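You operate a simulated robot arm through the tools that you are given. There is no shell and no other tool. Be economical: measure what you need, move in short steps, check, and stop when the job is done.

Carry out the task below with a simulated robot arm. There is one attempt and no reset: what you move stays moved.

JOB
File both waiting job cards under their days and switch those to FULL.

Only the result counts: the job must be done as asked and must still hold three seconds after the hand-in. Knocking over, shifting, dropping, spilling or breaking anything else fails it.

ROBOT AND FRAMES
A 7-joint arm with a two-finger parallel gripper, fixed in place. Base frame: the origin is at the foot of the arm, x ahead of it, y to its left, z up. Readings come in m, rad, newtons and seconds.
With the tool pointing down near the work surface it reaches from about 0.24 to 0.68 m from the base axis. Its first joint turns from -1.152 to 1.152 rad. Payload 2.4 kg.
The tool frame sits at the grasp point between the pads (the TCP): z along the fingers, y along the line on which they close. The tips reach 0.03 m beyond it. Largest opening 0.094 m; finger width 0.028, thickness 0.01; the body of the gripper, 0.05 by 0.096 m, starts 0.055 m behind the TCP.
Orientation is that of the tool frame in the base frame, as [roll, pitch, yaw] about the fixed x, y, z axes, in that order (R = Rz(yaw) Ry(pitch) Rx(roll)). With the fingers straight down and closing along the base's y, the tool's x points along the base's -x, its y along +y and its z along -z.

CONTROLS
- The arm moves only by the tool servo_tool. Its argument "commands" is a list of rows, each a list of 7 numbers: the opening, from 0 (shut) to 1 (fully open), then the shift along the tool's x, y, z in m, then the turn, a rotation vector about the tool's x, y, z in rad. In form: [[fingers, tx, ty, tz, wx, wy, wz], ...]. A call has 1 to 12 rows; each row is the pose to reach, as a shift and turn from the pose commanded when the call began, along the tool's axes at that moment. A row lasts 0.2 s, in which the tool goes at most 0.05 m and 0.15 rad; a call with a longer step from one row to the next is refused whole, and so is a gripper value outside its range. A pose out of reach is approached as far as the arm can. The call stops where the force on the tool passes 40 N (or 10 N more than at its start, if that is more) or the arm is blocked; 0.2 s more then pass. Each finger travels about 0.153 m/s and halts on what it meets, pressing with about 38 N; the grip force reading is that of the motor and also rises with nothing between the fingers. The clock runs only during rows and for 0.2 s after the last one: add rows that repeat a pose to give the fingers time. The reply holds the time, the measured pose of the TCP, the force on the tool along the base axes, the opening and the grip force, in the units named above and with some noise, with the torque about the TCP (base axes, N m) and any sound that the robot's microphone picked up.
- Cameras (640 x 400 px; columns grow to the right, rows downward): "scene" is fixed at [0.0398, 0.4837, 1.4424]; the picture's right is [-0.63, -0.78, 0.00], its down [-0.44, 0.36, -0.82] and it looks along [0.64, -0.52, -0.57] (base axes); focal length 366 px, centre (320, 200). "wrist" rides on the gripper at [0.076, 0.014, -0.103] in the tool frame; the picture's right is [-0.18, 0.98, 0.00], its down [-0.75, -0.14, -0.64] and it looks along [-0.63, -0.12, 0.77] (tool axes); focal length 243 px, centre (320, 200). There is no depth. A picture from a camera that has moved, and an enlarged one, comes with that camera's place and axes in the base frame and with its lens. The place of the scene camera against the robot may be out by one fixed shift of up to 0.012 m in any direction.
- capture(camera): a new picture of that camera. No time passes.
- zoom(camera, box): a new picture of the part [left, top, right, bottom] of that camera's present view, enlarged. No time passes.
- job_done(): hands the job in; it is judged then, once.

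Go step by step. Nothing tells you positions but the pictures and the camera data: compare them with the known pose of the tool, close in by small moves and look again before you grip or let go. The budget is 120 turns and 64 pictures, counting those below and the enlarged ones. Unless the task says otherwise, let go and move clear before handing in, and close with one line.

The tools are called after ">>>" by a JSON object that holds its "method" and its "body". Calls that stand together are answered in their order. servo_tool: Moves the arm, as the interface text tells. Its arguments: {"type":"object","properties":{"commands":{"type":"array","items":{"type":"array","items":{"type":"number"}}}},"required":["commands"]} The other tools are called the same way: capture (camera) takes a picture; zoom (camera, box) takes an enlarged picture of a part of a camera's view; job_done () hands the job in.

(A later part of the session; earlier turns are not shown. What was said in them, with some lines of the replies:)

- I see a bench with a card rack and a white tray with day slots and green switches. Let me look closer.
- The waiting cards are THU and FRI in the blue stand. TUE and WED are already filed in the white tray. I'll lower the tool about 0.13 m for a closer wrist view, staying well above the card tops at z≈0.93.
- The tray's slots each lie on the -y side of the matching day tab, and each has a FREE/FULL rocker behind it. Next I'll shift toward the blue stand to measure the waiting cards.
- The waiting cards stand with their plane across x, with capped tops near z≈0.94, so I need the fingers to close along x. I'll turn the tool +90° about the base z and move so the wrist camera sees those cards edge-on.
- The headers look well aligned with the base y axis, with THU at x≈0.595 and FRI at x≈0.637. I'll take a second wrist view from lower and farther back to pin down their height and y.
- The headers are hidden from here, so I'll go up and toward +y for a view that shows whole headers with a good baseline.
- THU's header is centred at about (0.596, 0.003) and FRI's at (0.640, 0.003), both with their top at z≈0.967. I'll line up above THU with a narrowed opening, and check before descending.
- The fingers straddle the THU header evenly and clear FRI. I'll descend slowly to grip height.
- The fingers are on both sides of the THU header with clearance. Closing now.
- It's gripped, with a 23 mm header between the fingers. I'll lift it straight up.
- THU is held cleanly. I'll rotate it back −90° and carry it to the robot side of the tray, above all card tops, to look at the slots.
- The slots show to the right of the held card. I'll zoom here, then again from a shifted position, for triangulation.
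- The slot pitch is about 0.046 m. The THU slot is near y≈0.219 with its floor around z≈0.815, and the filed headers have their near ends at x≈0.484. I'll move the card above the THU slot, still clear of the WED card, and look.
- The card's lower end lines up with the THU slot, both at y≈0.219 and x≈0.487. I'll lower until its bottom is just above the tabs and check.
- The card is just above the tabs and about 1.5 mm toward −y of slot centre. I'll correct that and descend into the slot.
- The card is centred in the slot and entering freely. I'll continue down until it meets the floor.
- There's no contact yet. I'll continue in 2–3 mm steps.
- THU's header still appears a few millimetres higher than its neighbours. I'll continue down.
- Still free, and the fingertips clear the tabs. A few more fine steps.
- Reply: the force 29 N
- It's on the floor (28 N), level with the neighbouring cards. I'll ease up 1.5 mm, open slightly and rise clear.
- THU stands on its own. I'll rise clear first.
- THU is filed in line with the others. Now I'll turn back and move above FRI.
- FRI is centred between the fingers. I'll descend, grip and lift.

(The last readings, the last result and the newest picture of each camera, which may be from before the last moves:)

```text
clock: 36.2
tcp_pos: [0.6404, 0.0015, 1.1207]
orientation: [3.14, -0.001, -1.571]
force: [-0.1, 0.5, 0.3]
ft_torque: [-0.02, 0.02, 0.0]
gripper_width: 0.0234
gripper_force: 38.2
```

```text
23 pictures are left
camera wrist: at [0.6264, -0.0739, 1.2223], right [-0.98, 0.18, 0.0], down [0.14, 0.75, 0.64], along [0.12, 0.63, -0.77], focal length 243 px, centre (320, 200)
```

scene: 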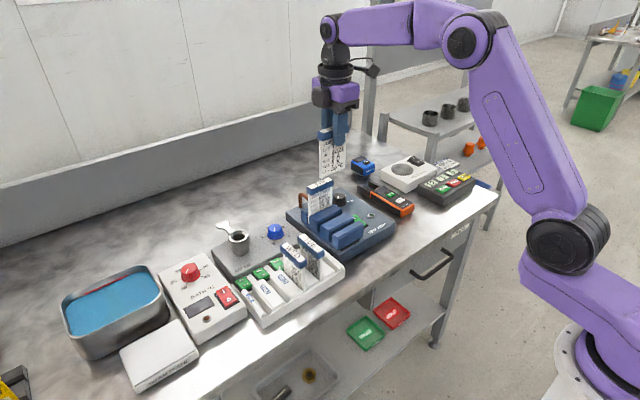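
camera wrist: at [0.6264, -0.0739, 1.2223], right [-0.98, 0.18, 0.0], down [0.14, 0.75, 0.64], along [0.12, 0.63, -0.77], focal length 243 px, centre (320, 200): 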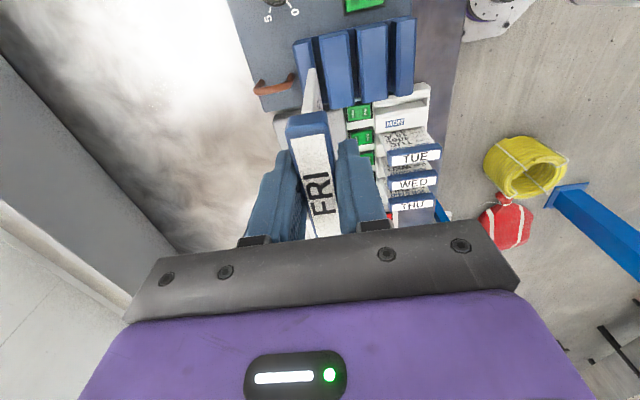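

FRI is held. I'll carry and turn it to above the FRI slot at y≈0.2645.

>>> {"method": "servo_tool", "body": {"commands": [[0.1, -0.0238, 0.011, 0, 0, 0, 0.1428], [0.1, -0.0475, 0.022, 0, 0, 0, 0.2856], [0.1, -0.0713, 0.033, 0, 0, 0, 0.4284], [0.1, -0.0951, 0.0435, 0, 0, 0, 0.5712], [0.1, -0.1189, 0.054, 0, 0, 0, 0.714], [0.1, -0.1426, 0.065, 0, 0, 0, 0.8568], [0.1, -0.1664, 0.076, 0, 0, 0, 0.9996], [0.1, -0.1902, 0.087, 0, 0, 0, 1.1424], [0.1, -0.214, 0.098, 0, 0, 0, 1.2852], [0.1, -0.2377, 0.109, 0, 0, 0, 1.428], [0.1, -0.2615, 0.1195, 0, 0, 0, 1.5708], [0.1, -0.2615, 0.1195, 0, 0, 0, 1.5708]]}}

>>> {"method": "servo_tool", "body": {"commands": [[0.1, 0, 0, 0.04, 0, 0, 0], [0.1, 0, 0, 0.08, 0, 0, 0], [0.1, 0, 0, 0.11, 0, 0, 0], [0.1, 0, 0, 0.14, 0, 0, 0], [0.1, 0, 0, 0.145, 0, 0, 0], [0.1, 0, 0, 0.145, 0, 0, 0]]}}

>>> {"method": "zoom", "body": {"camera": "wrist", "box": [200, 20, 420, 157]}}

>>> {"method": "zoom", "body": {"camera": "scene", "box": [205, 200, 365, 300]}}

```text
clock: 38.8
tcp_pos: [0.5204, 0.2651, 1.1195]
orientation: [-3.141, 0.001, 3.141]
force: [0.3, 0.4, -0.7]
ft_torque: [-0.02, 0.0, -0.02]
gripper_width: 0.0234
gripper_force: 37.8
```

```text
clock: 40.2
tcp_pos: [0.5197, 0.2654, 0.9746]
orientation: [3.14, 0.0, -3.141]
force: [0.6, -0.2, -0.1]
ft_torque: [-0.02, -0.02, -0.02]
gripper_width: 0.0236
gripper_force: 38.0
```

```text
2.91 times, centred on (310, 88) of wrist
camera zoom: at [0.4441, 0.2788, 1.0767], right [0.18, 0.98, 0.0], down [0.75, -0.14, 0.64], along [0.63, -0.12, -0.77], focal length 706 px, centre (349, 524)
```

zoom: 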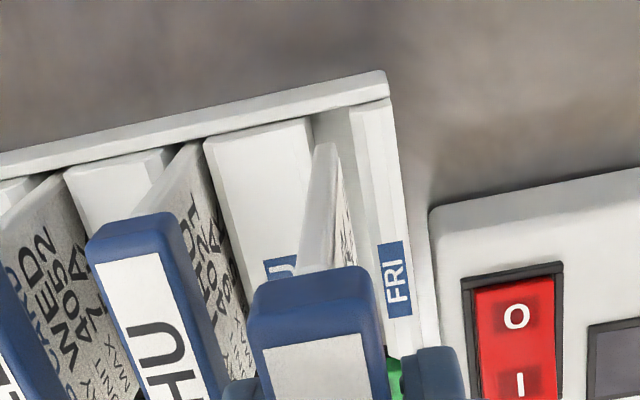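

```text
4.00 times, centred on (285, 250) of scene
camera zoom: at [0.0398, 0.4837, 1.4424], right [-0.63, -0.78, 0.0], down [-0.44, 0.36, -0.82], along [0.64, -0.52, -0.57], focal length 1465 px, centre (460, 0)
```

zoom: 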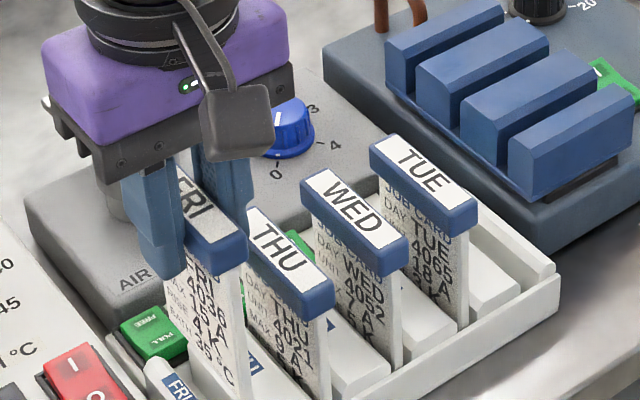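

The card is about 1 mm short of slot centre. I'll adjust and lower it into the slot in small steps to just above the floor, which THU met at z≈0.911.

>>> {"method": "servo_tool", "body": {"commands": [[0.1, 0, 0.001, 0, 0, 0, 0], [0.1, 0, 0.001, 0.01, 0, 0, 0], [0.1, 0, 0.001, 0.018, 0, 0, 0], [0.1, 0, 0.001, 0.026, 0, 0, 0], [0.1, 0, 0.001, 0.026, 0, 0, 0]]}}

>>> {"method": "zoom", "body": {"camera": "wrist", "box": [200, 20, 420, 157]}}

```text
clock: 41.4
tcp_pos: [0.5201, 0.2656, 0.9484]
orientation: [3.141, 0.0, 3.141]
force: [-0.4, 0.6, -0.7]
ft_torque: [-0.02, 0.01, 0.01]
gripper_width: 0.0233
gripper_force: 37.4
```

```text
2.91 times, centred on (310, 88) of wrist
camera zoom: at [0.4445, 0.2801, 1.0504], right [0.18, 0.98, 0.0], down [0.75, -0.14, 0.64], along [0.63, -0.12, -0.77], focal length 706 px, centre (349, 524)
```

zoom: 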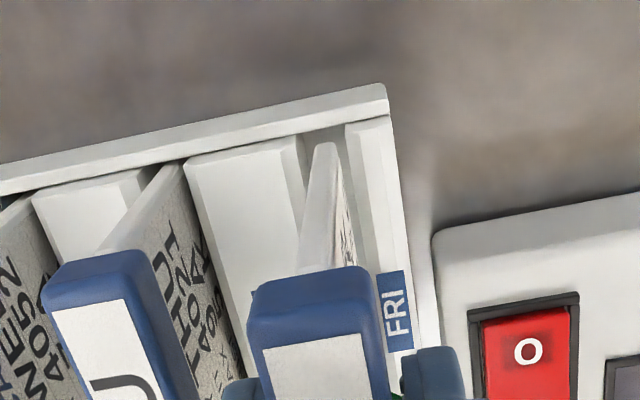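

It's centred and entering. Continuing down.

>>> {"method": "servo_tool", "body": {"commands": [[0.1, 0, 0, 0.006, 0, 0, 0], [0.1, 0, 0, 0.012, 0, 0, 0], [0.1, 0, 0, 0.018, 0, 0, 0], [0.1, 0, 0, 0.024, 0, 0, 0], [0.1, 0, 0, 0.03, 0, 0, 0], [0.1, 0, 0, 0.034, 0, 0, 0], [0.1, 0, 0, 0.034, 0, 0, 0]]}}

>>> {"method": "servo_tool", "body": {"commands": [[0.1, 0, 0, 0.001, 0, 0, 0], [0.1, 0, 0, 0.002, 0, 0, 0], [0.1, 0, 0, 0.002, 0, 0, 0]]}}

```text
clock: 43.0
tcp_pos: [0.5217, 0.2665, 0.9142]
orientation: [3.141, 0.001, 3.141]
force: [-1.1, -1.4, -1.2]
ft_torque: [-0.01, 0.0, -0.02]
gripper_width: 0.0231
gripper_force: 37.8
```

```text
clock: 43.8
tcp_pos: [0.5208, 0.2655, 0.9131]
orientation: [3.141, 0.0, 3.141]
force: [0.5, 0.1, 0.0]
ft_torque: [0.03, 0.02, 0.0]
gripper_width: 0.0234
gripper_force: 38.5
```

>>> {"method": "servo_tool", "body": {"commands": [[0.1, 0, 0, 0.001, 0, 0, 0], [0.1, 0, 0, 0.0015, 0, 0, 0], [0.1, 0, 0, 0.0015, 0, 0, 0]]}}

>>> {"method": "zoom", "body": {"camera": "scene", "box": [205, 200, 365, 300]}}

```text
clock: 44.6
tcp_pos: [0.5221, 0.2658, 0.9131]
orientation: [3.139, 0.002, 3.141]
force: [-4.4, -1.7, 24.4]
ft_torque: [-0.09, 0.61, -0.01]
gripper_width: 0.0235
gripper_force: 37.9
```

```text
4.00 times, centred on (285, 250) of scene
camera zoom: at [0.0393, 0.4834, 1.4425], right [-0.63, -0.78, 0.0], down [-0.44, 0.36, -0.82], along [0.64, -0.52, -0.57], focal length 1465 px, centre (460, 0)
```

zoom: 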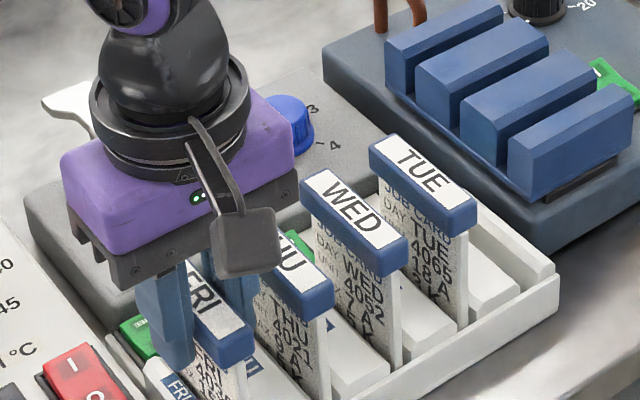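

It's seated with floor contact. I'll ease up, open, and rise clear.

>>> {"method": "servo_tool", "body": {"commands": [[0.1, 0, 0, -0.001, 0, 0, 0], [0.28, 0, 0, -0.0015, 0, 0, 0], [0.34, 0, 0, -0.0015, 0, 0, 0], [0.34, 0, 0, -0.0015, 0, 0, 0], [0.34, 0, 0, -0.02, 0, 0, 0], [0.34, 0, 0, -0.06, 0, 0, 0], [0.34, 0, 0, -0.1, 0, 0, 0], [0.34, 0, 0, -0.14, 0, 0, 0], [0.34, 0, 0, -0.19, 0, 0, 0], [0.34, 0, 0, -0.19, 0, 0, 0]]}}

>>> {"method": "servo_tool", "body": {"commands": [[0, 0.03, 0, 0, 0, 0, 0], [0, 0.06, 0, 0, 0, 0, 0], [0, 0.06, 0, 0, 0, 0, 0]]}}

>>> {"method": "zoom", "body": {"camera": "scene", "box": [221, 230, 333, 300]}}

>>> {"method": "capture", "body": {"camera": "wrist"}}

```text
clock: 46.8
tcp_pos: [0.5204, 0.2651, 1.1013]
orientation: [-3.141, 0.0, -3.141]
force: [0.4, -0.7, 1.1]
ft_torque: [0.02, -0.07, 0.0]
gripper_width: 0.0319
gripper_force: 0.1
```

```text
clock: 47.6
tcp_pos: [0.4604, 0.266, 1.1002]
orientation: [-3.141, -0.001, 3.141]
force: [0.1, 0.0, 0.1]
ft_torque: [-0.04, -0.01, 0.0]
gripper_width: 0.0003
gripper_force: 33.2
```

```text
5.71 times, centred on (277, 265) of scene
camera zoom: at [0.0398, 0.4837, 1.4424], right [-0.63, -0.78, 0.0], down [-0.44, 0.36, -0.82], along [0.64, -0.52, -0.57], focal length 2093 px, centre (566, -171)
```

zoom: 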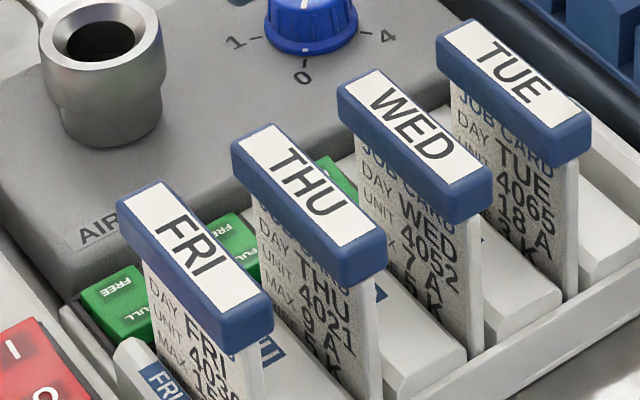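

```text
17 pictures are left
camera wrist: at [0.3843, 0.2797, 1.2032], right [0.18, 0.98, 0.0], down [0.75, -0.14, 0.64], along [0.63, -0.12, -0.77], focal length 243 px, centre (320, 200)
```

wrist: 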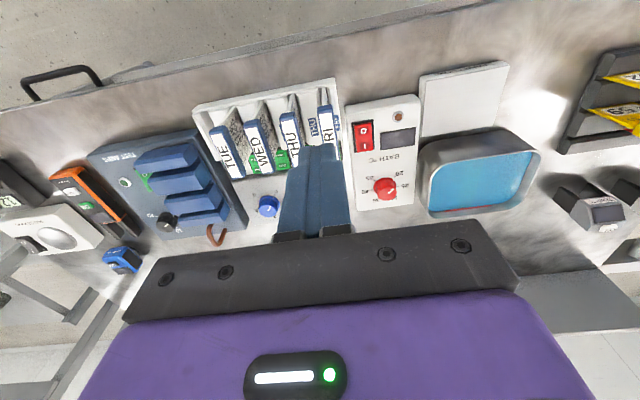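

Both cards are filed. The THU and FRI rockers sit at x≈0.575–0.61 with their FULL end nearer the cards and raised, so FREE is selected. I'll tilt the shut fingers slightly so the gripper body clears the card headers, and line up over FRI's FULL end.

>>> {"method": "servo_tool", "body": {"commands": [[0, -0.04, 0, 0, 0, 0.06, 0], [0, -0.08, -0.001, 0, 0, 0.12, 0], [0, -0.1206, -0.001, 0, 0, 0.17, 0], [0, -0.1206, -0.001, 0, 0, 0.17, 0]]}}

>>> {"method": "servo_tool", "body": {"commands": [[0, -0.0068, 0, 0.0394, 0, 0, 0], [0, -0.0135, 0, 0.0788, 0, 0, 0], [0, -0.0203, 0, 0.1183, 0, 0, 0], [0, -0.0287, 0, 0.1675, 0, 0, 0], [0, -0.0287, 0, 0.1675, 0, 0, 0]]}}

>>> {"method": "zoom", "body": {"camera": "scene", "box": [200, 220, 328, 300]}}

>>> {"method": "capture", "body": {"camera": "wrist"}}

```text
clock: 48.6
tcp_pos: [0.5799, 0.2631, 1.1001]
orientation: [-3.142, -0.173, 3.141]
force: [-0.9, 0.5, 0.6]
ft_torque: [0.01, 0.02, 0.01]
gripper_width: 0.0
gripper_force: 33.2
```

```text
clock: 49.8
tcp_pos: [0.5809, 0.2652, 0.9322]
orientation: [3.141, -0.171, -3.141]
force: [-1.2, 0.5, 0.1]
ft_torque: [0.01, 0.04, 0.03]
gripper_width: 0.0
gripper_force: 32.7
```

```text
5.00 times, centred on (264, 260) of scene
camera zoom: at [0.0398, 0.4837, 1.4424], right [-0.63, -0.78, 0.0], down [-0.44, 0.36, -0.82], along [0.64, -0.52, -0.57], focal length 1832 px, centre (600, -100)
```

zoom: 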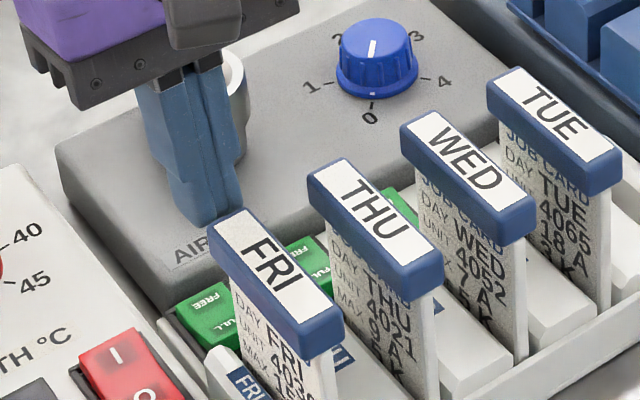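

```text
15 pictures are left
camera wrist: at [0.524, 0.2788, 1.0453], right [0.18, 0.98, -0.03], down [0.85, -0.14, 0.51], along [0.49, -0.12, -0.86], focal length 243 px, centre (320, 200)
```

wrist: 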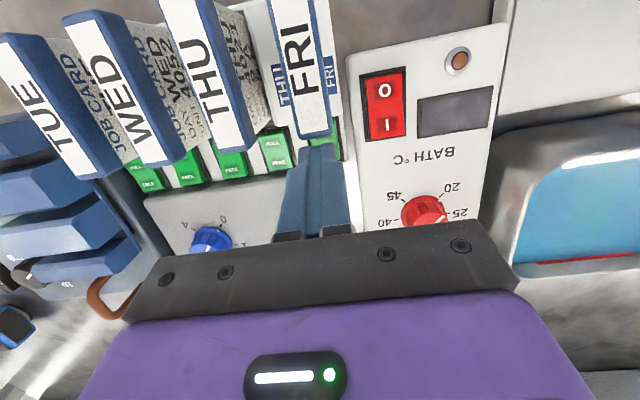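

The fingertip projects right onto FRI's FULL end. I'll zoom the wrist view to compare rocker states before pressing.

>>> {"method": "zoom", "body": {"camera": "wrist", "box": [110, 90, 350, 240]}}

```text
2.67 times, centred on (230, 165) of wrist
camera zoom: at [0.524, 0.2788, 1.0453], right [0.18, 0.98, -0.03], down [0.85, -0.14, 0.51], along [0.49, -0.12, -0.86], focal length 647 px, centre (560, 293)
```

zoom: 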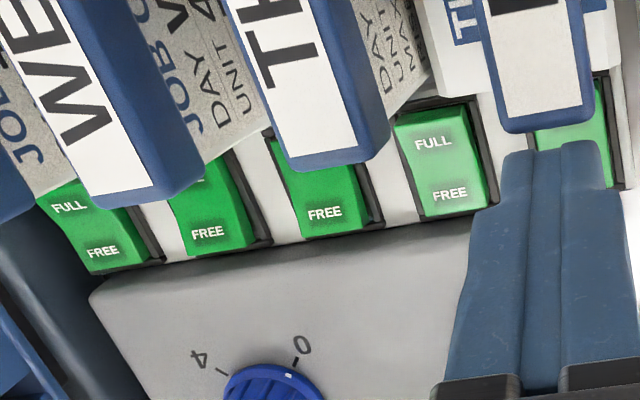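

The THU and FRI rockers stand differently from the filled days, with FULL ends up. I'll lower the tip to just above FRI's FULL end.

>>> {"method": "servo_tool", "body": {"commands": [[0, -0.0009, -0.0005, 0.0201, 0, 0, 0], [0, -0.0043, -0.0005, 0.0398, 0, 0, 0], [0, -0.0076, -0.0005, 0.0595, 0, 0, 0], [0, -0.0087, -0.0005, 0.0661, 0, 0, 0], [0, -0.0087, -0.0005, 0.0661, 0, 0, 0]]}}

>>> {"method": "zoom", "body": {"camera": "scene", "box": [200, 220, 328, 300]}}

>>> {"method": "zoom", "body": {"camera": "wrist", "box": [210, 70, 402, 190]}}

```text
clock: 51.0
tcp_pos: [0.5797, 0.2639, 0.866]
orientation: [-3.141, -0.17, -3.141]
force: [-5.0, -2.0, 13.1]
ft_torque: [-0.02, 0.31, 0.06]
gripper_width: 0.0001
gripper_force: 33.0
```

```text
5.00 times, centred on (264, 260) of scene
camera zoom: at [0.0395, 0.4835, 1.4425], right [-0.63, -0.78, 0.0], down [-0.44, 0.36, -0.82], along [0.64, -0.52, -0.57], focal length 1832 px, centre (600, -100)
```

zoom: 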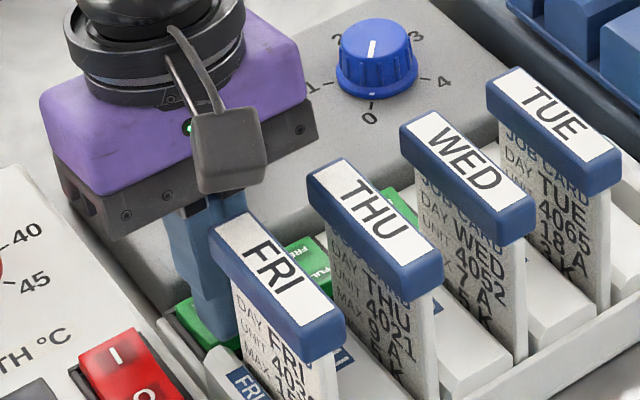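

```text
3.33 times, centred on (306, 130) of wrist
camera zoom: at [0.5213, 0.2784, 0.9794], right [0.18, 0.98, -0.03], down [0.85, -0.14, 0.51], along [0.49, -0.12, -0.86], focal length 809 px, centre (367, 433)
```

zoom: 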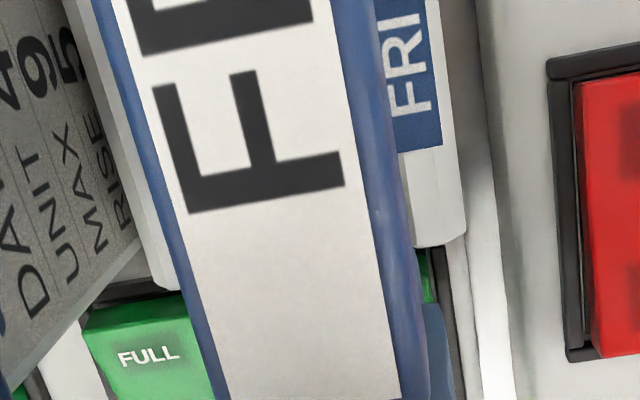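

The tip has made contact with the rocker (13 N). I'll press a few millimetres further and listen for the click.

>>> {"method": "servo_tool", "body": {"commands": [[0, -0.0003, 0, 0.002, 0, 0, 0], [0, -0.0007, 0, 0.004, 0, 0, 0], [0, -0.001, 0, 0.006, 0, 0, 0], [0, -0.0014, 0, 0.008, 0, 0, 0]]}}

```text
clock: 51.5
tcp_pos: [0.58, 0.2631, 0.8655]
orientation: [-3.141, -0.169, 3.141]
force: [-5.3, -3.2, 7.5]
ft_torque: [-0.02, 0.23, 0.05]
gripper_width: 0.0001
gripper_force: 33.4
stopped in row 2: the force on the tool passed its limit at 44 N (the readings are from after the stop); the commanded pose is now the measured one
```

The press was blocked before the rocker moved. The paired fingers (20 mm) are resting on the tab ends at x≈0.564. A single 10 mm finger fits between the tabs, so I'll back up and open so that one finger lines up with each of the THU and FRI rockers.

>>> {"method": "servo_tool", "body": {"commands": [[0, 0.0034, 0, -0.0197, 0, 0, 0], [0, 0.0068, 0, -0.0394, 0, 0, 0], [0.2, 0.0048, -0.0211, -0.0398, 0, 0, 0], [0.385, 0.0048, -0.0211, -0.0398, 0, 0, 0], [0.385, 0.0048, -0.0211, -0.0398, 0, 0, 0]]}}

>>> {"method": "zoom", "body": {"camera": "wrist", "box": [170, 90, 410, 240]}}

>>> {"method": "zoom", "body": {"camera": "scene", "box": [200, 220, 328, 300]}}

```text
clock: 52.8
tcp_pos: [0.5824, 0.2434, 0.9064]
orientation: [3.139, -0.169, -3.141]
force: [-0.6, -1.1, 0.6]
ft_torque: [0.0, 0.0, -0.01]
gripper_width: 0.0362
gripper_force: 0.0
```

```text
2.67 times, centred on (290, 165) of wrist
camera zoom: at [0.5237, 0.2574, 1.0189], right [0.18, 0.98, -0.03], down [0.85, -0.14, 0.51], along [0.49, -0.12, -0.86], focal length 647 px, centre (400, 293)
```

zoom: 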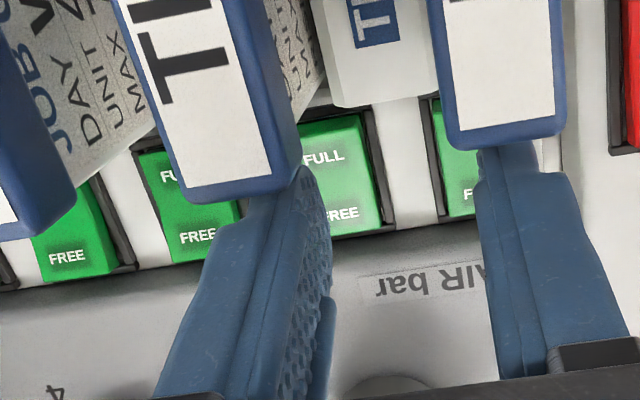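

```text
5.00 times, centred on (264, 260) of scene
camera zoom: at [0.0398, 0.4837, 1.4424], right [-0.63, -0.78, 0.0], down [-0.44, 0.36, -0.82], along [0.64, -0.52, -0.57], focal length 1832 px, centre (600, -100)
```

zoom: 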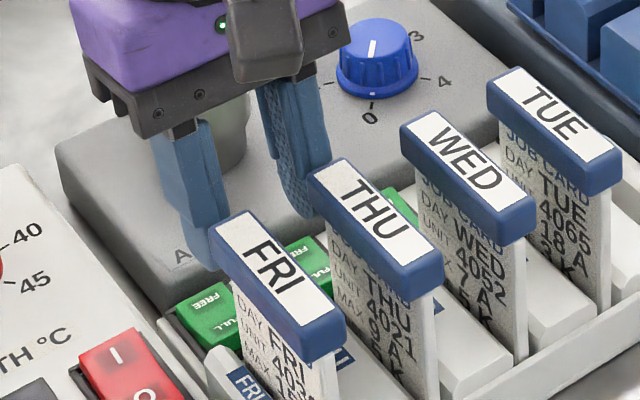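

Each finger lines up in y with its rocker, THU at ≈0.218 and FRI at ≈0.265. I'll descend toward contact.

>>> {"method": "servo_tool", "body": {"commands": [[0.385, -0.0034, -0.0005, 0.0197, 0, 0, 0], [0.385, -0.0061, -0.0005, 0.0355, 0, 0, 0], [0.385, -0.0071, -0.0005, 0.0414, 0, 0, 0], [0.385, -0.0071, -0.0005, 0.0414, 0, 0, 0]]}}

>>> {"method": "servo_tool", "body": {"commands": [[0.385, -0.0003, 0, 0.002, 0, 0, 0], [0.385, -0.0007, 0, 0.004, 0, 0, 0], [0.385, -0.001, 0, 0.006, 0, 0, 0], [0.385, -0.0014, 0, 0.008, 0, 0, 0]]}}

```text
clock: 53.8
tcp_pos: [0.5828, 0.2436, 0.8626]
orientation: [3.139, -0.167, -3.14]
force: [0.1, -1.0, 3.1]
ft_torque: [0.08, 0.07, 0.05]
gripper_width: 0.0357
gripper_force: 0.0
```

```text
clock: 54.5
tcp_pos: [0.5833, 0.242, 0.8626]
orientation: [3.14, -0.167, -3.141]
force: [-3.3, -1.6, 6.9]
ft_torque: [-0.2, 0.06, 0.02]
gripper_width: 0.0355
gripper_force: 0.0
stopped in row 3: the force on the tool passed its limit at 44 N (the readings are from after the stop); the commanded pose is now the measured one
```

It was blocked again, with contact at x≈0.589, near the rocker's pivot. I'll look at the state before adjusting.

>>> {"method": "servo_tool", "body": {"commands": [[0.385, 0.0034, 0, -0.0197, 0, 0, 0], [0.385, 0.0076, 0, -0.0443, 0, 0, 0], [0.385, 0.0076, 0, -0.0443, 0, 0, 0]]}}

>>> {"method": "zoom", "body": {"camera": "wrist", "box": [170, 90, 410, 240]}}

```text
clock: 55.3
tcp_pos: [0.5834, 0.2435, 0.9072]
orientation: [3.139, -0.167, -3.141]
force: [-0.3, 0.7, -0.5]
ft_torque: [0.02, 0.04, -0.02]
gripper_width: 0.0362
gripper_force: 0.0
```

```text
2.67 times, centred on (290, 165) of wrist
camera zoom: at [0.525, 0.2567, 1.0205], right [0.18, 0.98, -0.03], down [0.85, -0.14, 0.51], along [0.49, -0.12, -0.86], focal length 647 px, centre (400, 293)
```

zoom: 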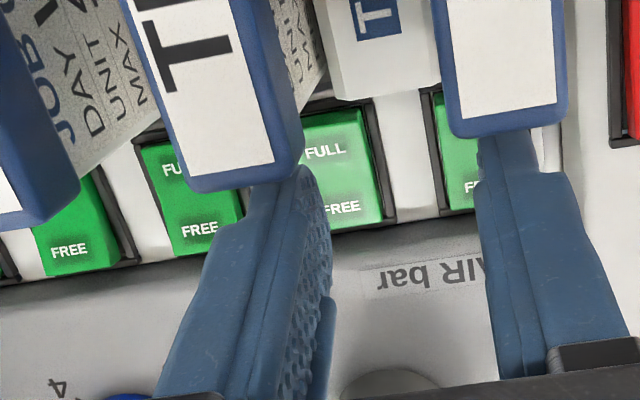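

I need a sharper comparison of WED (FULL) with THU.

>>> {"method": "zoom", "body": {"camera": "wrist", "box": [215, 115, 319, 180]}}

```text
6.15 times, centred on (267, 148) of wrist
camera zoom: at [0.525, 0.2567, 1.0205], right [0.18, 0.98, -0.03], down [0.85, -0.14, 0.51], along [0.49, -0.12, -0.86], focal length 1493 px, centre (646, 523)
```

zoom: 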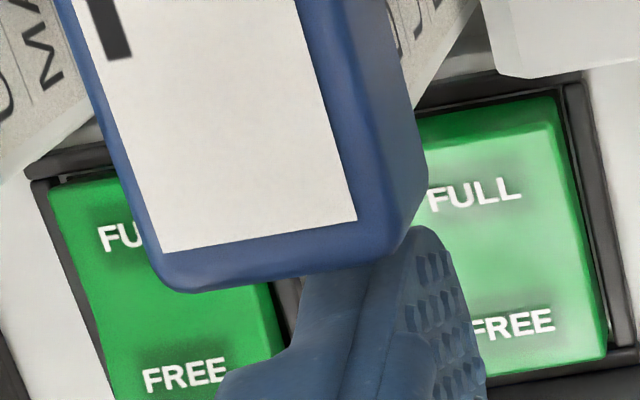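

THU is still FREE (FULL end raised), as I was pushing too near the pivot. I'll tilt a bit more (0.30 rad), so the tip's contact corner lands about 7 mm nearer the FULL end while the body still clears the headers.

>>> {"method": "servo_tool", "body": {"commands": [[0.385, 0.0034, -0.0005, 0.0006, 0, 0.132, 0], [0.385, 0.0034, -0.0005, 0.0006, 0, 0.132, 0]]}}

>>> {"method": "servo_tool", "body": {"commands": [[0.385, -0.0059, 0, 0.0191, 0, 0, 0], [0.385, -0.0097, 0, 0.0315, 0, 0, 0], [0.385, -0.0106, 0, 0.0344, 0, 0, 0], [0.385, -0.0106, 0, 0.0344, 0, 0, 0]]}}

>>> {"method": "zoom", "body": {"camera": "scene", "box": [200, 220, 328, 300]}}

```text
clock: 55.9
tcp_pos: [0.5802, 0.2421, 0.9064]
orientation: [3.14, -0.297, -3.141]
force: [2.9, 0.5, 2.0]
ft_torque: [0.0, -0.05, -0.01]
gripper_width: 0.036
gripper_force: 0.0
```

```text
clock: 56.9
tcp_pos: [0.5788, 0.2427, 0.8701]
orientation: [3.139, -0.299, -3.14]
force: [2.2, 0.2, -0.5]
ft_torque: [0.02, -0.04, 0.05]
gripper_width: 0.0364
gripper_force: 0.0
```

```text
5.00 times, centred on (264, 260) of scene
camera zoom: at [0.0398, 0.4837, 1.4424], right [-0.63, -0.78, 0.0], down [-0.44, 0.36, -0.82], along [0.64, -0.52, -0.57], focal length 1832 px, centre (600, -100)
```

zoom: 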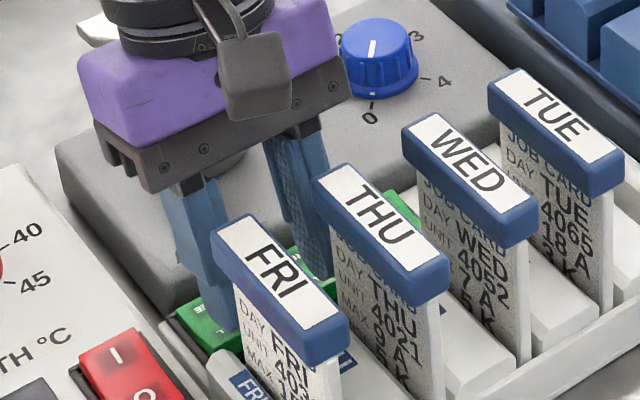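

The card headers look shifted by a pixel or few, and there's a small sideways force on the tool. I'll retreat straight up and slightly away, then compare with an earlier picture.

>>> {"method": "servo_tool", "body": {"commands": [[0.385, 0.0049, 0, -0.0207, 0, 0, 0], [0.385, 0.0108, 0, -0.0398, 0, 0, 0], [0.385, 0.0167, 0, -0.0789, 0, 0, 0], [0.385, 0.0167, 0, -0.0789, 0, 0, 0]]}}

>>> {"method": "zoom", "body": {"camera": "scene", "box": [200, 220, 328, 300]}}

```text
clock: 57.9
tcp_pos: [0.5877, 0.2429, 0.9505]
orientation: [3.139, -0.299, -3.141]
force: [-0.2, -0.7, 0.2]
ft_torque: [0.03, -0.01, 0.01]
gripper_width: 0.0359
gripper_force: 0.0
```

```text
5.00 times, centred on (264, 260) of scene
camera zoom: at [0.0398, 0.4837, 1.4424], right [-0.63, -0.78, 0.0], down [-0.44, 0.36, -0.82], along [0.64, -0.52, -0.57], focal length 1832 px, centre (600, -100)
```

zoom: 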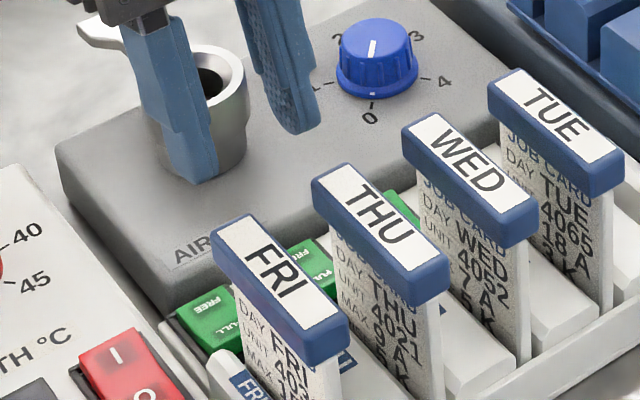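

The header ends lie a bit farther out (x≈0.566) than I had, so the tilted finger brushed them during the vertical descent and nudged them about 2 mm in their slots; they still stand properly. I'll use a steeper tilt (0.45 rad) and approach along the finger axis, clear of the headers.

>>> {"method": "servo_tool", "body": {"commands": [[0.385, -0.0287, 0, 0.0105, 0, 0.0, 0], [0.385, -0.0287, 0, 0.0105, 0, 0.076, 0], [0.385, -0.0287, 0, 0.0105, 0, 0.151, 0], [0.385, -0.0287, 0, 0.0105, 0, 0.151, 0]]}}

>>> {"method": "servo_tool", "body": {"commands": [[0.385, 0, 0, 0.02, 0, 0, 0], [0.385, 0, 0, 0.04, 0, 0, 0], [0.385, 0, 0, 0.055, 0, 0, 0], [0.385, 0, 0, 0.055, 0, 0, 0]]}}

>>> {"method": "zoom", "body": {"camera": "wrist", "box": [190, 60, 382, 180]}}

```text
clock: 58.9
tcp_pos: [0.5951, 0.2411, 0.9443]
orientation: [3.141, -0.299, 3.141]
force: [0.3, -0.9, 0.8]
ft_torque: [0.02, 0.05, -0.02]
gripper_width: 0.0361
gripper_force: 0.0
out of reach, approached as far as the arm can: row 1, 2, 3, 4
```

```text
clock: 59.9
tcp_pos: [0.578, 0.2418, 0.8928]
orientation: [3.14, -0.297, -3.14]
force: [4.2, -0.2, 1.3]
ft_torque: [-0.03, -0.04, 0.06]
gripper_width: 0.0362
gripper_force: 0.1
```

```text
3.33 times, centred on (286, 120) of wrist
camera zoom: at [0.536, 0.2563, 1.0118], right [0.18, 0.98, -0.05], down [0.91, -0.14, 0.39], along [0.38, -0.12, -0.92], focal length 809 px, centre (433, 467)
```

zoom: 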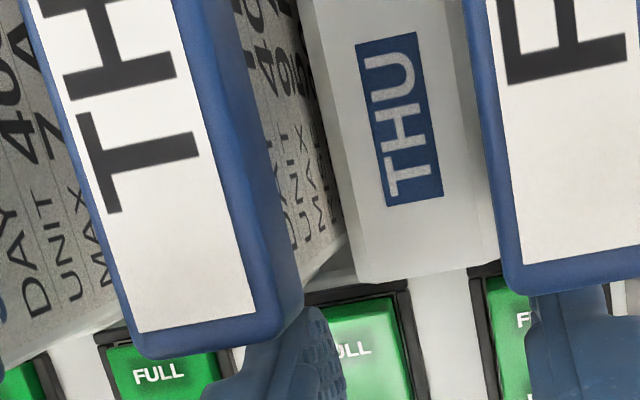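

The steeper tilt is beyond reach. Reviewing the contacts, the tip did meet the raised rocker end (z≈0.835), but on the first try it also sat on the tabs, and on the second the force was split over two rockers. I'll back off, shut the fingers, use a small tilt (0.10 rad), and press one rocker at a time with the tip just beyond the tab ends.

>>> {"method": "servo_tool", "body": {"commands": [[0.385, -0.0057, 0, -0.0018, 0, 0, 0], [0.385, 0.002, 0, -0.0275, 0, 0, 0], [0.385, 0.0031, 0, -0.0513, 0, 0, 0], [0.2, 0.0031, 0.012, -0.0513, 0, -0.1, 0], [0, 0.0031, 0.023, -0.0513, 0, -0.197, 0], [0, 0.0031, 0.023, -0.0513, 0, -0.197, 0]]}}

```text
clock: 61.3
tcp_pos: [0.59, 0.2656, 0.9413]
orientation: [3.141, -0.1, 3.141]
force: [-0.8, 0.5, 0.5]
ft_torque: [-0.03, 0.01, 0.01]
gripper_width: 0.0
gripper_force: 32.9
```

The pose is good. I'll descend along the finger axis to just above the rocker.

>>> {"method": "servo_tool", "body": {"commands": [[0, 0, -0.0008, 0.025, 0, 0, 0], [0, 0, -0.0008, 0.05, 0, 0, 0], [0, 0, -0.0008, 0.066, 0, 0, 0], [0, 0, -0.0008, 0.0697, 0, 0, 0], [0, 0, -0.0008, 0.0697, 0, 0, 0]]}}

>>> {"method": "servo_tool", "body": {"commands": [[0, -0.0003, 0, 0.003, 0, 0, 0], [0, -0.0005, 0, 0.005, 0, 0, 0], [0, -0.0005, 0, 0.005, 0, 0, 0]]}}

```text
clock: 62.5
tcp_pos: [0.584, 0.2667, 0.8739]
orientation: [3.139, -0.103, 3.141]
force: [-0.6, -0.4, 0.0]
ft_torque: [-0.03, 0.03, 0.0]
gripper_width: 0.0
gripper_force: 33.4
```

```text
clock: 63.3
tcp_pos: [0.584, 0.2651, 0.8673]
orientation: [3.139, -0.099, -3.142]
force: [0.9, -0.7, -0.5]
ft_torque: [0.02, -0.02, 0.04]
gripper_width: 0.0001
gripper_force: 32.8
```

No contact yet. I'll go down in 1 mm steps to feel the rocker.

>>> {"method": "servo_tool", "body": {"commands": [[0, -0.0001, 0, 0.001, 0, 0, 0], [0, -0.0002, 0, 0.002, 0, 0, 0], [0, -0.0003, 0, 0.003, 0, 0, 0], [0, -0.0004, 0, 0.004, 0, 0, 0], [0, -0.0004, 0, 0.004, 0, 0, 0]]}}

```text
clock: 64.5
tcp_pos: [0.5843, 0.2651, 0.8625]
orientation: [3.14, -0.1, 3.141]
force: [0.0, 1.1, 0.3]
ft_torque: [0.02, -0.01, 0.03]
gripper_width: 0.0004
gripper_force: 33.0
```

>>> {"method": "servo_tool", "body": {"commands": [[0, -0.0001, 0, 0.001, 0, 0, 0], [0, -0.0002, 0, 0.002, 0, 0, 0], [0, -0.0003, 0, 0.003, 0, 0, 0], [0, -0.0003, 0, 0.003, 0, 0, 0]]}}

```text
clock: 65.5
tcp_pos: [0.5832, 0.2647, 0.8599]
orientation: [3.139, -0.101, 3.141]
force: [-4.2, -1.7, 10.4]
ft_torque: [-0.1, 0.17, 0.01]
gripper_width: 0.0001
gripper_force: 32.8
```

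Contact (10 N) at x≈0.579, on the FULL half. Pressing on gently.

>>> {"method": "servo_tool", "body": {"commands": [[0, -0.0001, 0, 0.001, 0, 0, 0], [0, -0.0002, 0, 0.002, 0, 0, 0], [0, -0.0002, 0, 0.002, 0, 0, 0]]}}

```text
clock: 66.3
tcp_pos: [0.5838, 0.265, 0.8604]
orientation: [3.139, -0.1, 3.141]
force: [-2.7, -0.6, 6.4]
ft_torque: [-0.08, 0.13, -0.02]
gripper_width: 0.0
gripper_force: 32.7
stopped in row 3: the force on the tool passed its limit at 40 N (the readings are from after the stop); the commanded pose is now the measured one
```

It's blocked again without motion. I think the tip's far corner reaches past the pivot, so it loads both halves of the rocker. I'll reverse the tilt slightly (−0.12 rad) so the near corner alone bears on the FULL half, shifted in x to keep the gripper body off the headers.

>>> {"method": "servo_tool", "body": {"commands": [[0, -0.0003, 0, -0.03, 0, 0, 0], [0, -0.0006, 0, -0.0604, 0, 0, 0], [0, -0.0006, 0, -0.0604, 0, -0.11, 0], [0, -0.0006, 0, -0.0604, 0, -0.22, 0], [0, -0.0006, 0, -0.0604, 0, -0.22, 0]]}}

>>> {"method": "zoom", "body": {"camera": "wrist", "box": [190, 60, 382, 180]}}

```text
clock: 67.5
tcp_pos: [0.5909, 0.265, 0.9209]
orientation: [3.141, 0.121, 3.141]
force: [0.2, -0.3, 0.5]
ft_torque: [-0.01, 0.0, 0.01]
gripper_width: 0.0
gripper_force: 33.0
```

```text
3.33 times, centred on (286, 120) of wrist
camera zoom: at [0.5026, 0.2796, 1.013], right [0.18, 0.98, 0.02], down [0.67, -0.14, 0.73], along [0.72, -0.12, -0.69], focal length 809 px, centre (433, 467)
```

zoom: 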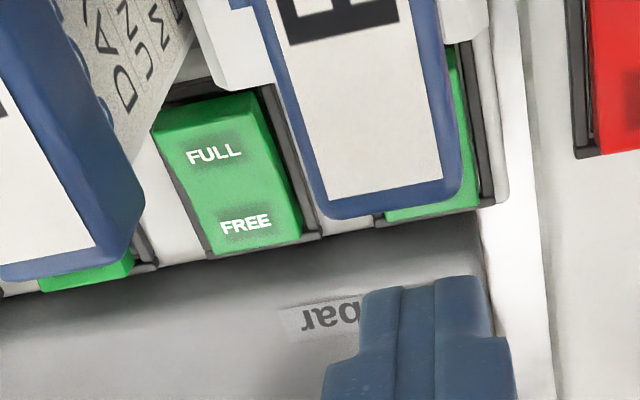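

This view shows THU's FULL end raised, the rockers spanning x≈0.569–0.608 (pivot≈0.589), and the headers ending near x≈0.553. The reversed tilt therefore works with clearance. I'll descend over FRI.

>>> {"method": "servo_tool", "body": {"commands": [[0, 0.0039, 0, 0.0198, 0, 0, 0], [0, 0.0063, 0, 0.0397, 0, 0, 0], [0, 0.0077, 0, 0.0514, 0, 0, 0], [0, 0.0077, 0, 0.0514, 0, 0, 0]]}}

>>> {"method": "servo_tool", "body": {"commands": [[0, 0.0002, 0, 0.002, 0, 0, 0], [0, 0.0005, 0, 0.004, 0, 0, 0], [0, 0.0006, 0, 0.005, 0, 0, 0], [0, 0.0006, 0, 0.005, 0, 0, 0]]}}

```text
clock: 68.5
tcp_pos: [0.5896, 0.2657, 0.8677]
orientation: [3.14, 0.119, 3.141]
force: [-0.6, -1.1, -0.2]
ft_torque: [0.0, 0.0, 0.03]
gripper_width: 0.0
gripper_force: 32.7
```

```text
clock: 69.5
tcp_pos: [0.5891, 0.2646, 0.8634]
orientation: [3.14, 0.119, -3.141]
force: [0.2, 0.8, 0.0]
ft_torque: [0.0, 0.03, -0.02]
gripper_width: 0.0
gripper_force: 33.1
```

No contact yet and no touch on the headers. Continuing by millimetres.

>>> {"method": "servo_tool", "body": {"commands": [[0, 0.0001, 0, 0.001, 0, 0, 0], [0, 0.0002, 0, 0.002, 0, 0, 0], [0, 0.0004, 0, 0.003, 0, 0, 0], [0, 0.0005, 0, 0.004, 0, 0, 0], [0, 0.0005, 0, 0.004, 0, 0, 0]]}}

```text
clock: 70.7
tcp_pos: [0.5902, 0.2648, 0.8616]
orientation: [3.139, 0.119, -3.141]
force: [-8.5, -3.5, 20.5]
ft_torque: [-0.12, 0.29, 0.03]
gripper_width: 0.0
gripper_force: 33.0
heard: click
```

A click: the FRI rocker switched. I'll rise and look.

>>> {"method": "servo_tool", "body": {"commands": [[0, -0.0024, 0, -0.0199, 0, 0, 0], [0, -0.0068, 0, -0.0566, 0, 0, 0], [0, -0.0068, -0.023, -0.0566, 0, 0, 0], [0, -0.0068, -0.0463, -0.0566, 0, 0, 0], [0, -0.0068, -0.0463, -0.0566, 0, 0, 0]]}}

>>> {"method": "zoom", "body": {"camera": "wrist", "box": [190, 60, 414, 200]}}

```text
clock: 71.9
tcp_pos: [0.5898, 0.2192, 0.9163]
orientation: [3.14, 0.118, 3.141]
force: [0.3, -0.6, -0.2]
ft_torque: [0.05, -0.01, -0.01]
gripper_width: 0.0
gripper_force: 32.8
```

```text
2.86 times, centred on (302, 130) of wrist
camera zoom: at [0.5015, 0.2324, 1.0084], right [0.18, 0.98, 0.02], down [0.67, -0.14, 0.73], along [0.72, -0.12, -0.69], focal length 693 px, centre (371, 400)
```

zoom: 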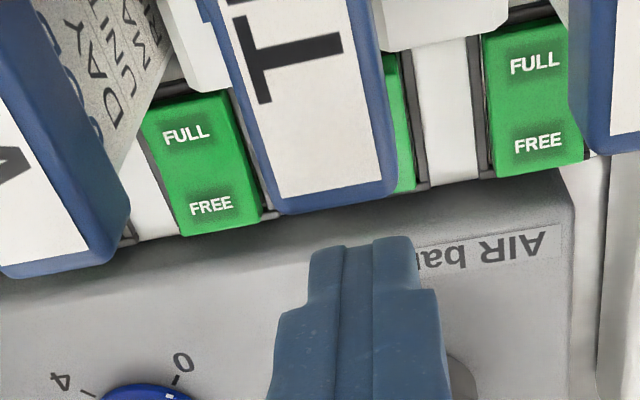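

FRI now matches WED. I'm positioned over THU with the same geometry; descending.

>>> {"method": "servo_tool", "body": {"commands": [[0, 0.0024, -0.0005, 0.0199, 0, 0, 0], [0, 0.0048, -0.0005, 0.0397, 0, 0, 0], [0, 0.0063, -0.0005, 0.0526, 0, 0, 0], [0, 0.0063, -0.0005, 0.0526, 0, 0, 0]]}}

>>> {"method": "servo_tool", "body": {"commands": [[0, 0.0001, 0, 0.001, 0, 0, 0], [0, 0.0002, 0, 0.002, 0, 0, 0], [0, 0.0004, 0, 0.003, 0, 0, 0], [0, 0.0005, 0, 0.004, 0, 0, 0], [0, 0.0005, 0, 0.004, 0, 0, 0]]}}

```text
clock: 72.9
tcp_pos: [0.5907, 0.2181, 0.8645]
orientation: [3.138, 0.119, 3.141]
force: [0.0, 0.1, 6.9]
ft_torque: [-0.3, 0.21, -0.05]
gripper_width: 0.0
gripper_force: 33.0
```

```text
clock: 74.1
tcp_pos: [0.5899, 0.2186, 0.8629]
orientation: [3.136, 0.126, -3.141]
force: [-1.2, 1.0, 37.8]
ft_torque: [-1.48, 1.12, -0.02]
gripper_width: 0.0
gripper_force: 33.3
```

The torque shows the body's corner resting on the WED header, not the finger on the rocker. Backing straight off immediately and checking.

>>> {"method": "servo_tool", "body": {"commands": [[0, -0.0006, 0, -0.005, 0, 0, 0], [0, -0.0024, 0, -0.0199, 0, 0, 0], [0, -0.0054, 0, -0.045, 0, 0, 0], [0, -0.0054, 0, -0.045, 0, 0, 0]]}}

>>> {"method": "zoom", "body": {"camera": "scene", "box": [200, 220, 328, 300]}}

```text
clock: 75.1
tcp_pos: [0.589, 0.2186, 0.9056]
orientation: [3.139, 0.115, -3.141]
force: [-0.5, 0.7, 0.6]
ft_torque: [-0.02, 0.04, 0.0]
gripper_width: 0.0
gripper_force: 32.6
```

```text
5.00 times, centred on (264, 260) of scene
camera zoom: at [0.0398, 0.4837, 1.4424], right [-0.63, -0.78, 0.0], down [-0.44, 0.36, -0.82], along [0.64, -0.52, -0.57], focal length 1832 px, centre (600, -100)
```

zoom: 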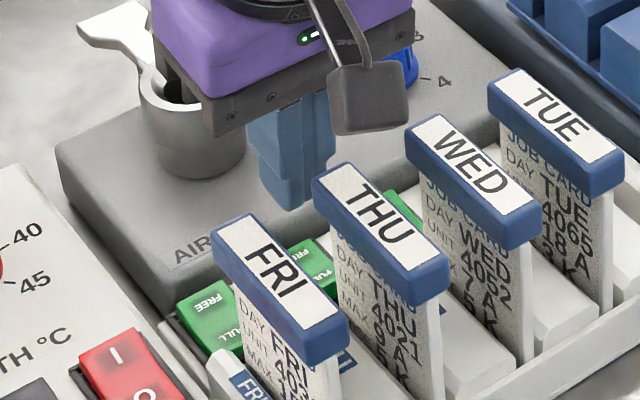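

All cards still stand. I'll shift 4 mm away in x, 2.5 mm in +y and ease the tilt slightly, so the body misses the WED header and the fingertip corner still lands on THU's FULL half.

>>> {"method": "servo_tool", "body": {"commands": [[0, -0.004, 0.0025, 0.0005, 0, 0.02, 0], [0, -0.004, 0.0025, 0.0005, 0, 0.02, 0]]}}

>>> {"method": "servo_tool", "body": {"commands": [[0, 0.002, 0, 0.02, 0, 0, 0], [0, 0.0034, 0, 0.034, 0, 0, 0], [0, 0.0038, 0, 0.038, 0, 0, 0], [0, 0.0038, 0, 0.038, 0, 0, 0]]}}

```text
clock: 75.7
tcp_pos: [0.5937, 0.2214, 0.9059]
orientation: [3.14, 0.1, 3.139]
force: [0.6, -0.7, 0.2]
ft_torque: [-0.01, 0.0, -0.01]
gripper_width: 0.0
gripper_force: 32.8
```

```text
clock: 76.7
tcp_pos: [0.5934, 0.2208, 0.8664]
orientation: [3.14, 0.099, 3.141]
force: [0.3, -0.9, 0.2]
ft_torque: [0.01, 0.0, 0.0]
gripper_width: 0.0
gripper_force: 33.1
```

>>> {"method": "servo_tool", "body": {"commands": [[0, 0.0001, 0, 0.001, 0, 0, 0], [0, 0.0002, 0, 0.002, 0, 0, 0], [0, 0.0003, 0, 0.003, 0, 0, 0], [0, 0.0003, 0, 0.003, 0, 0, 0]]}}

```text
clock: 77.7
tcp_pos: [0.5926, 0.2213, 0.8628]
orientation: [3.14, 0.101, 3.141]
force: [0.1, -0.5, -0.2]
ft_torque: [-0.02, 0.01, 0.01]
gripper_width: 0.0001
gripper_force: 33.6
```

It passed the height where it touched WED before, and it's free now. Continuing by millimetres.

>>> {"method": "servo_tool", "body": {"commands": [[0, 0.0001, 0, 0.001, 0, 0, 0], [0, 0.0002, 0, 0.002, 0, 0, 0], [0, 0.0003, 0, 0.003, 0, 0, 0], [0, 0.0003, 0, 0.003, 0, 0, 0]]}}

```text
clock: 78.7
tcp_pos: [0.5929, 0.2205, 0.8617]
orientation: [3.137, 0.1, -3.141]
force: [-4.4, -0.4, 11.1]
ft_torque: [-0.07, 0.23, 0.01]
gripper_width: 0.0
gripper_force: 32.8
heard: click
```

THU clicked too. I'll rise clear and verify with one view of the rockers.

>>> {"method": "servo_tool", "body": {"commands": [[0, -0.002, 0, -0.02, 0, 0, 0], [0, -0.0055, 0, -0.055, 0, 0, 0], [0, -0.0055, 0.023, -0.055, 0, 0, 0], [0, -0.0055, 0.045, -0.055, 0, 0, 0], [0, -0.0055, 0.045, -0.055, 0, 0, 0]]}}

>>> {"method": "zoom", "body": {"camera": "wrist", "box": [130, 40, 386, 200]}}

```text
clock: 79.9
tcp_pos: [0.5923, 0.2644, 0.9158]
orientation: [3.139, 0.099, 3.141]
force: [-1.0, -0.5, -0.9]
ft_torque: [0.0, 0.0, 0.0]
gripper_width: 0.0
gripper_force: 33.0
```

```text
2.50 times, centred on (258, 120) of wrist
camera zoom: at [0.5066, 0.2796, 1.0103], right [0.18, 0.98, 0.02], down [0.69, -0.14, 0.71], along [0.7, -0.12, -0.7], focal length 606 px, centre (475, 400)
```

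zoom: 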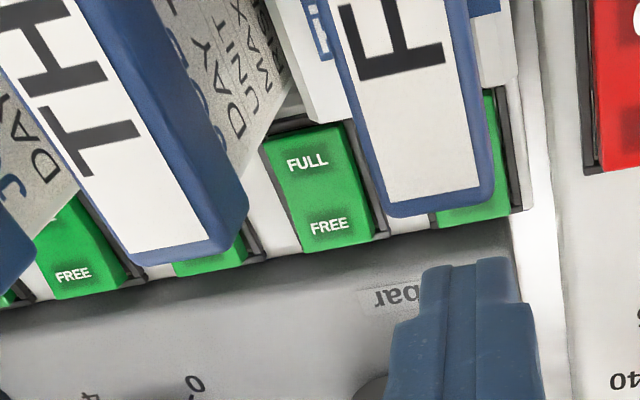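

THU's FULL end is now recessed like the others. I'll lift well clear and take a final overall look.

>>> {"method": "servo_tool", "body": {"commands": [[0, -0.0045, 0, -0.045, 0, 0, 0], [0, -0.009, 0, -0.09, 0, 0, 0], [0, -0.013, 0, -0.13, 0, 0, 0], [0, -0.016, 0, -0.16, 0, 0, 0], [0, -0.016, 0, -0.16, 0, 0, 0]]}}

>>> {"method": "zoom", "body": {"camera": "scene", "box": [200, 200, 360, 300]}}

```text
clock: 81.1
tcp_pos: [0.5935, 0.2667, 1.0776]
orientation: [3.141, 0.098, 3.141]
force: [0.3, 0.4, -0.3]
ft_torque: [-0.03, -0.03, 0.02]
gripper_width: 0.0001
gripper_force: 33.1
```

```text
4.00 times, centred on (280, 250) of scene
camera zoom: at [0.0398, 0.4837, 1.4424], right [-0.63, -0.78, 0.0], down [-0.44, 0.36, -0.82], along [0.64, -0.52, -0.57], focal length 1465 px, centre (480, 0)
```

zoom: 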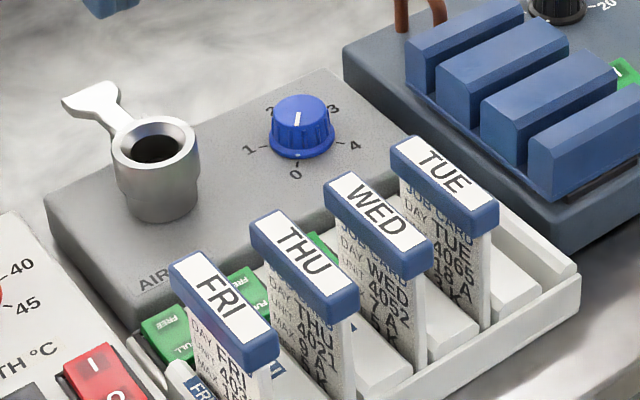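

All four cards stand in their slots, both rockers clicked over to FULL, and the arm is clear. Handing in.

>>> {"method": "job_done", "body": {}}

```text
The job is handed in.
```

I filed the THU and FRI cards under their days and switched both to FULL. Each switch clicked, and both now look like the switch on the already-filed WED slot. While I was lining up on the switches, the arm brushed the THU and FRI cards and pressed on the WED card. The filed cards moved about 2 mm, and the tray may have too, but all four were upright in their slots when I handed in.
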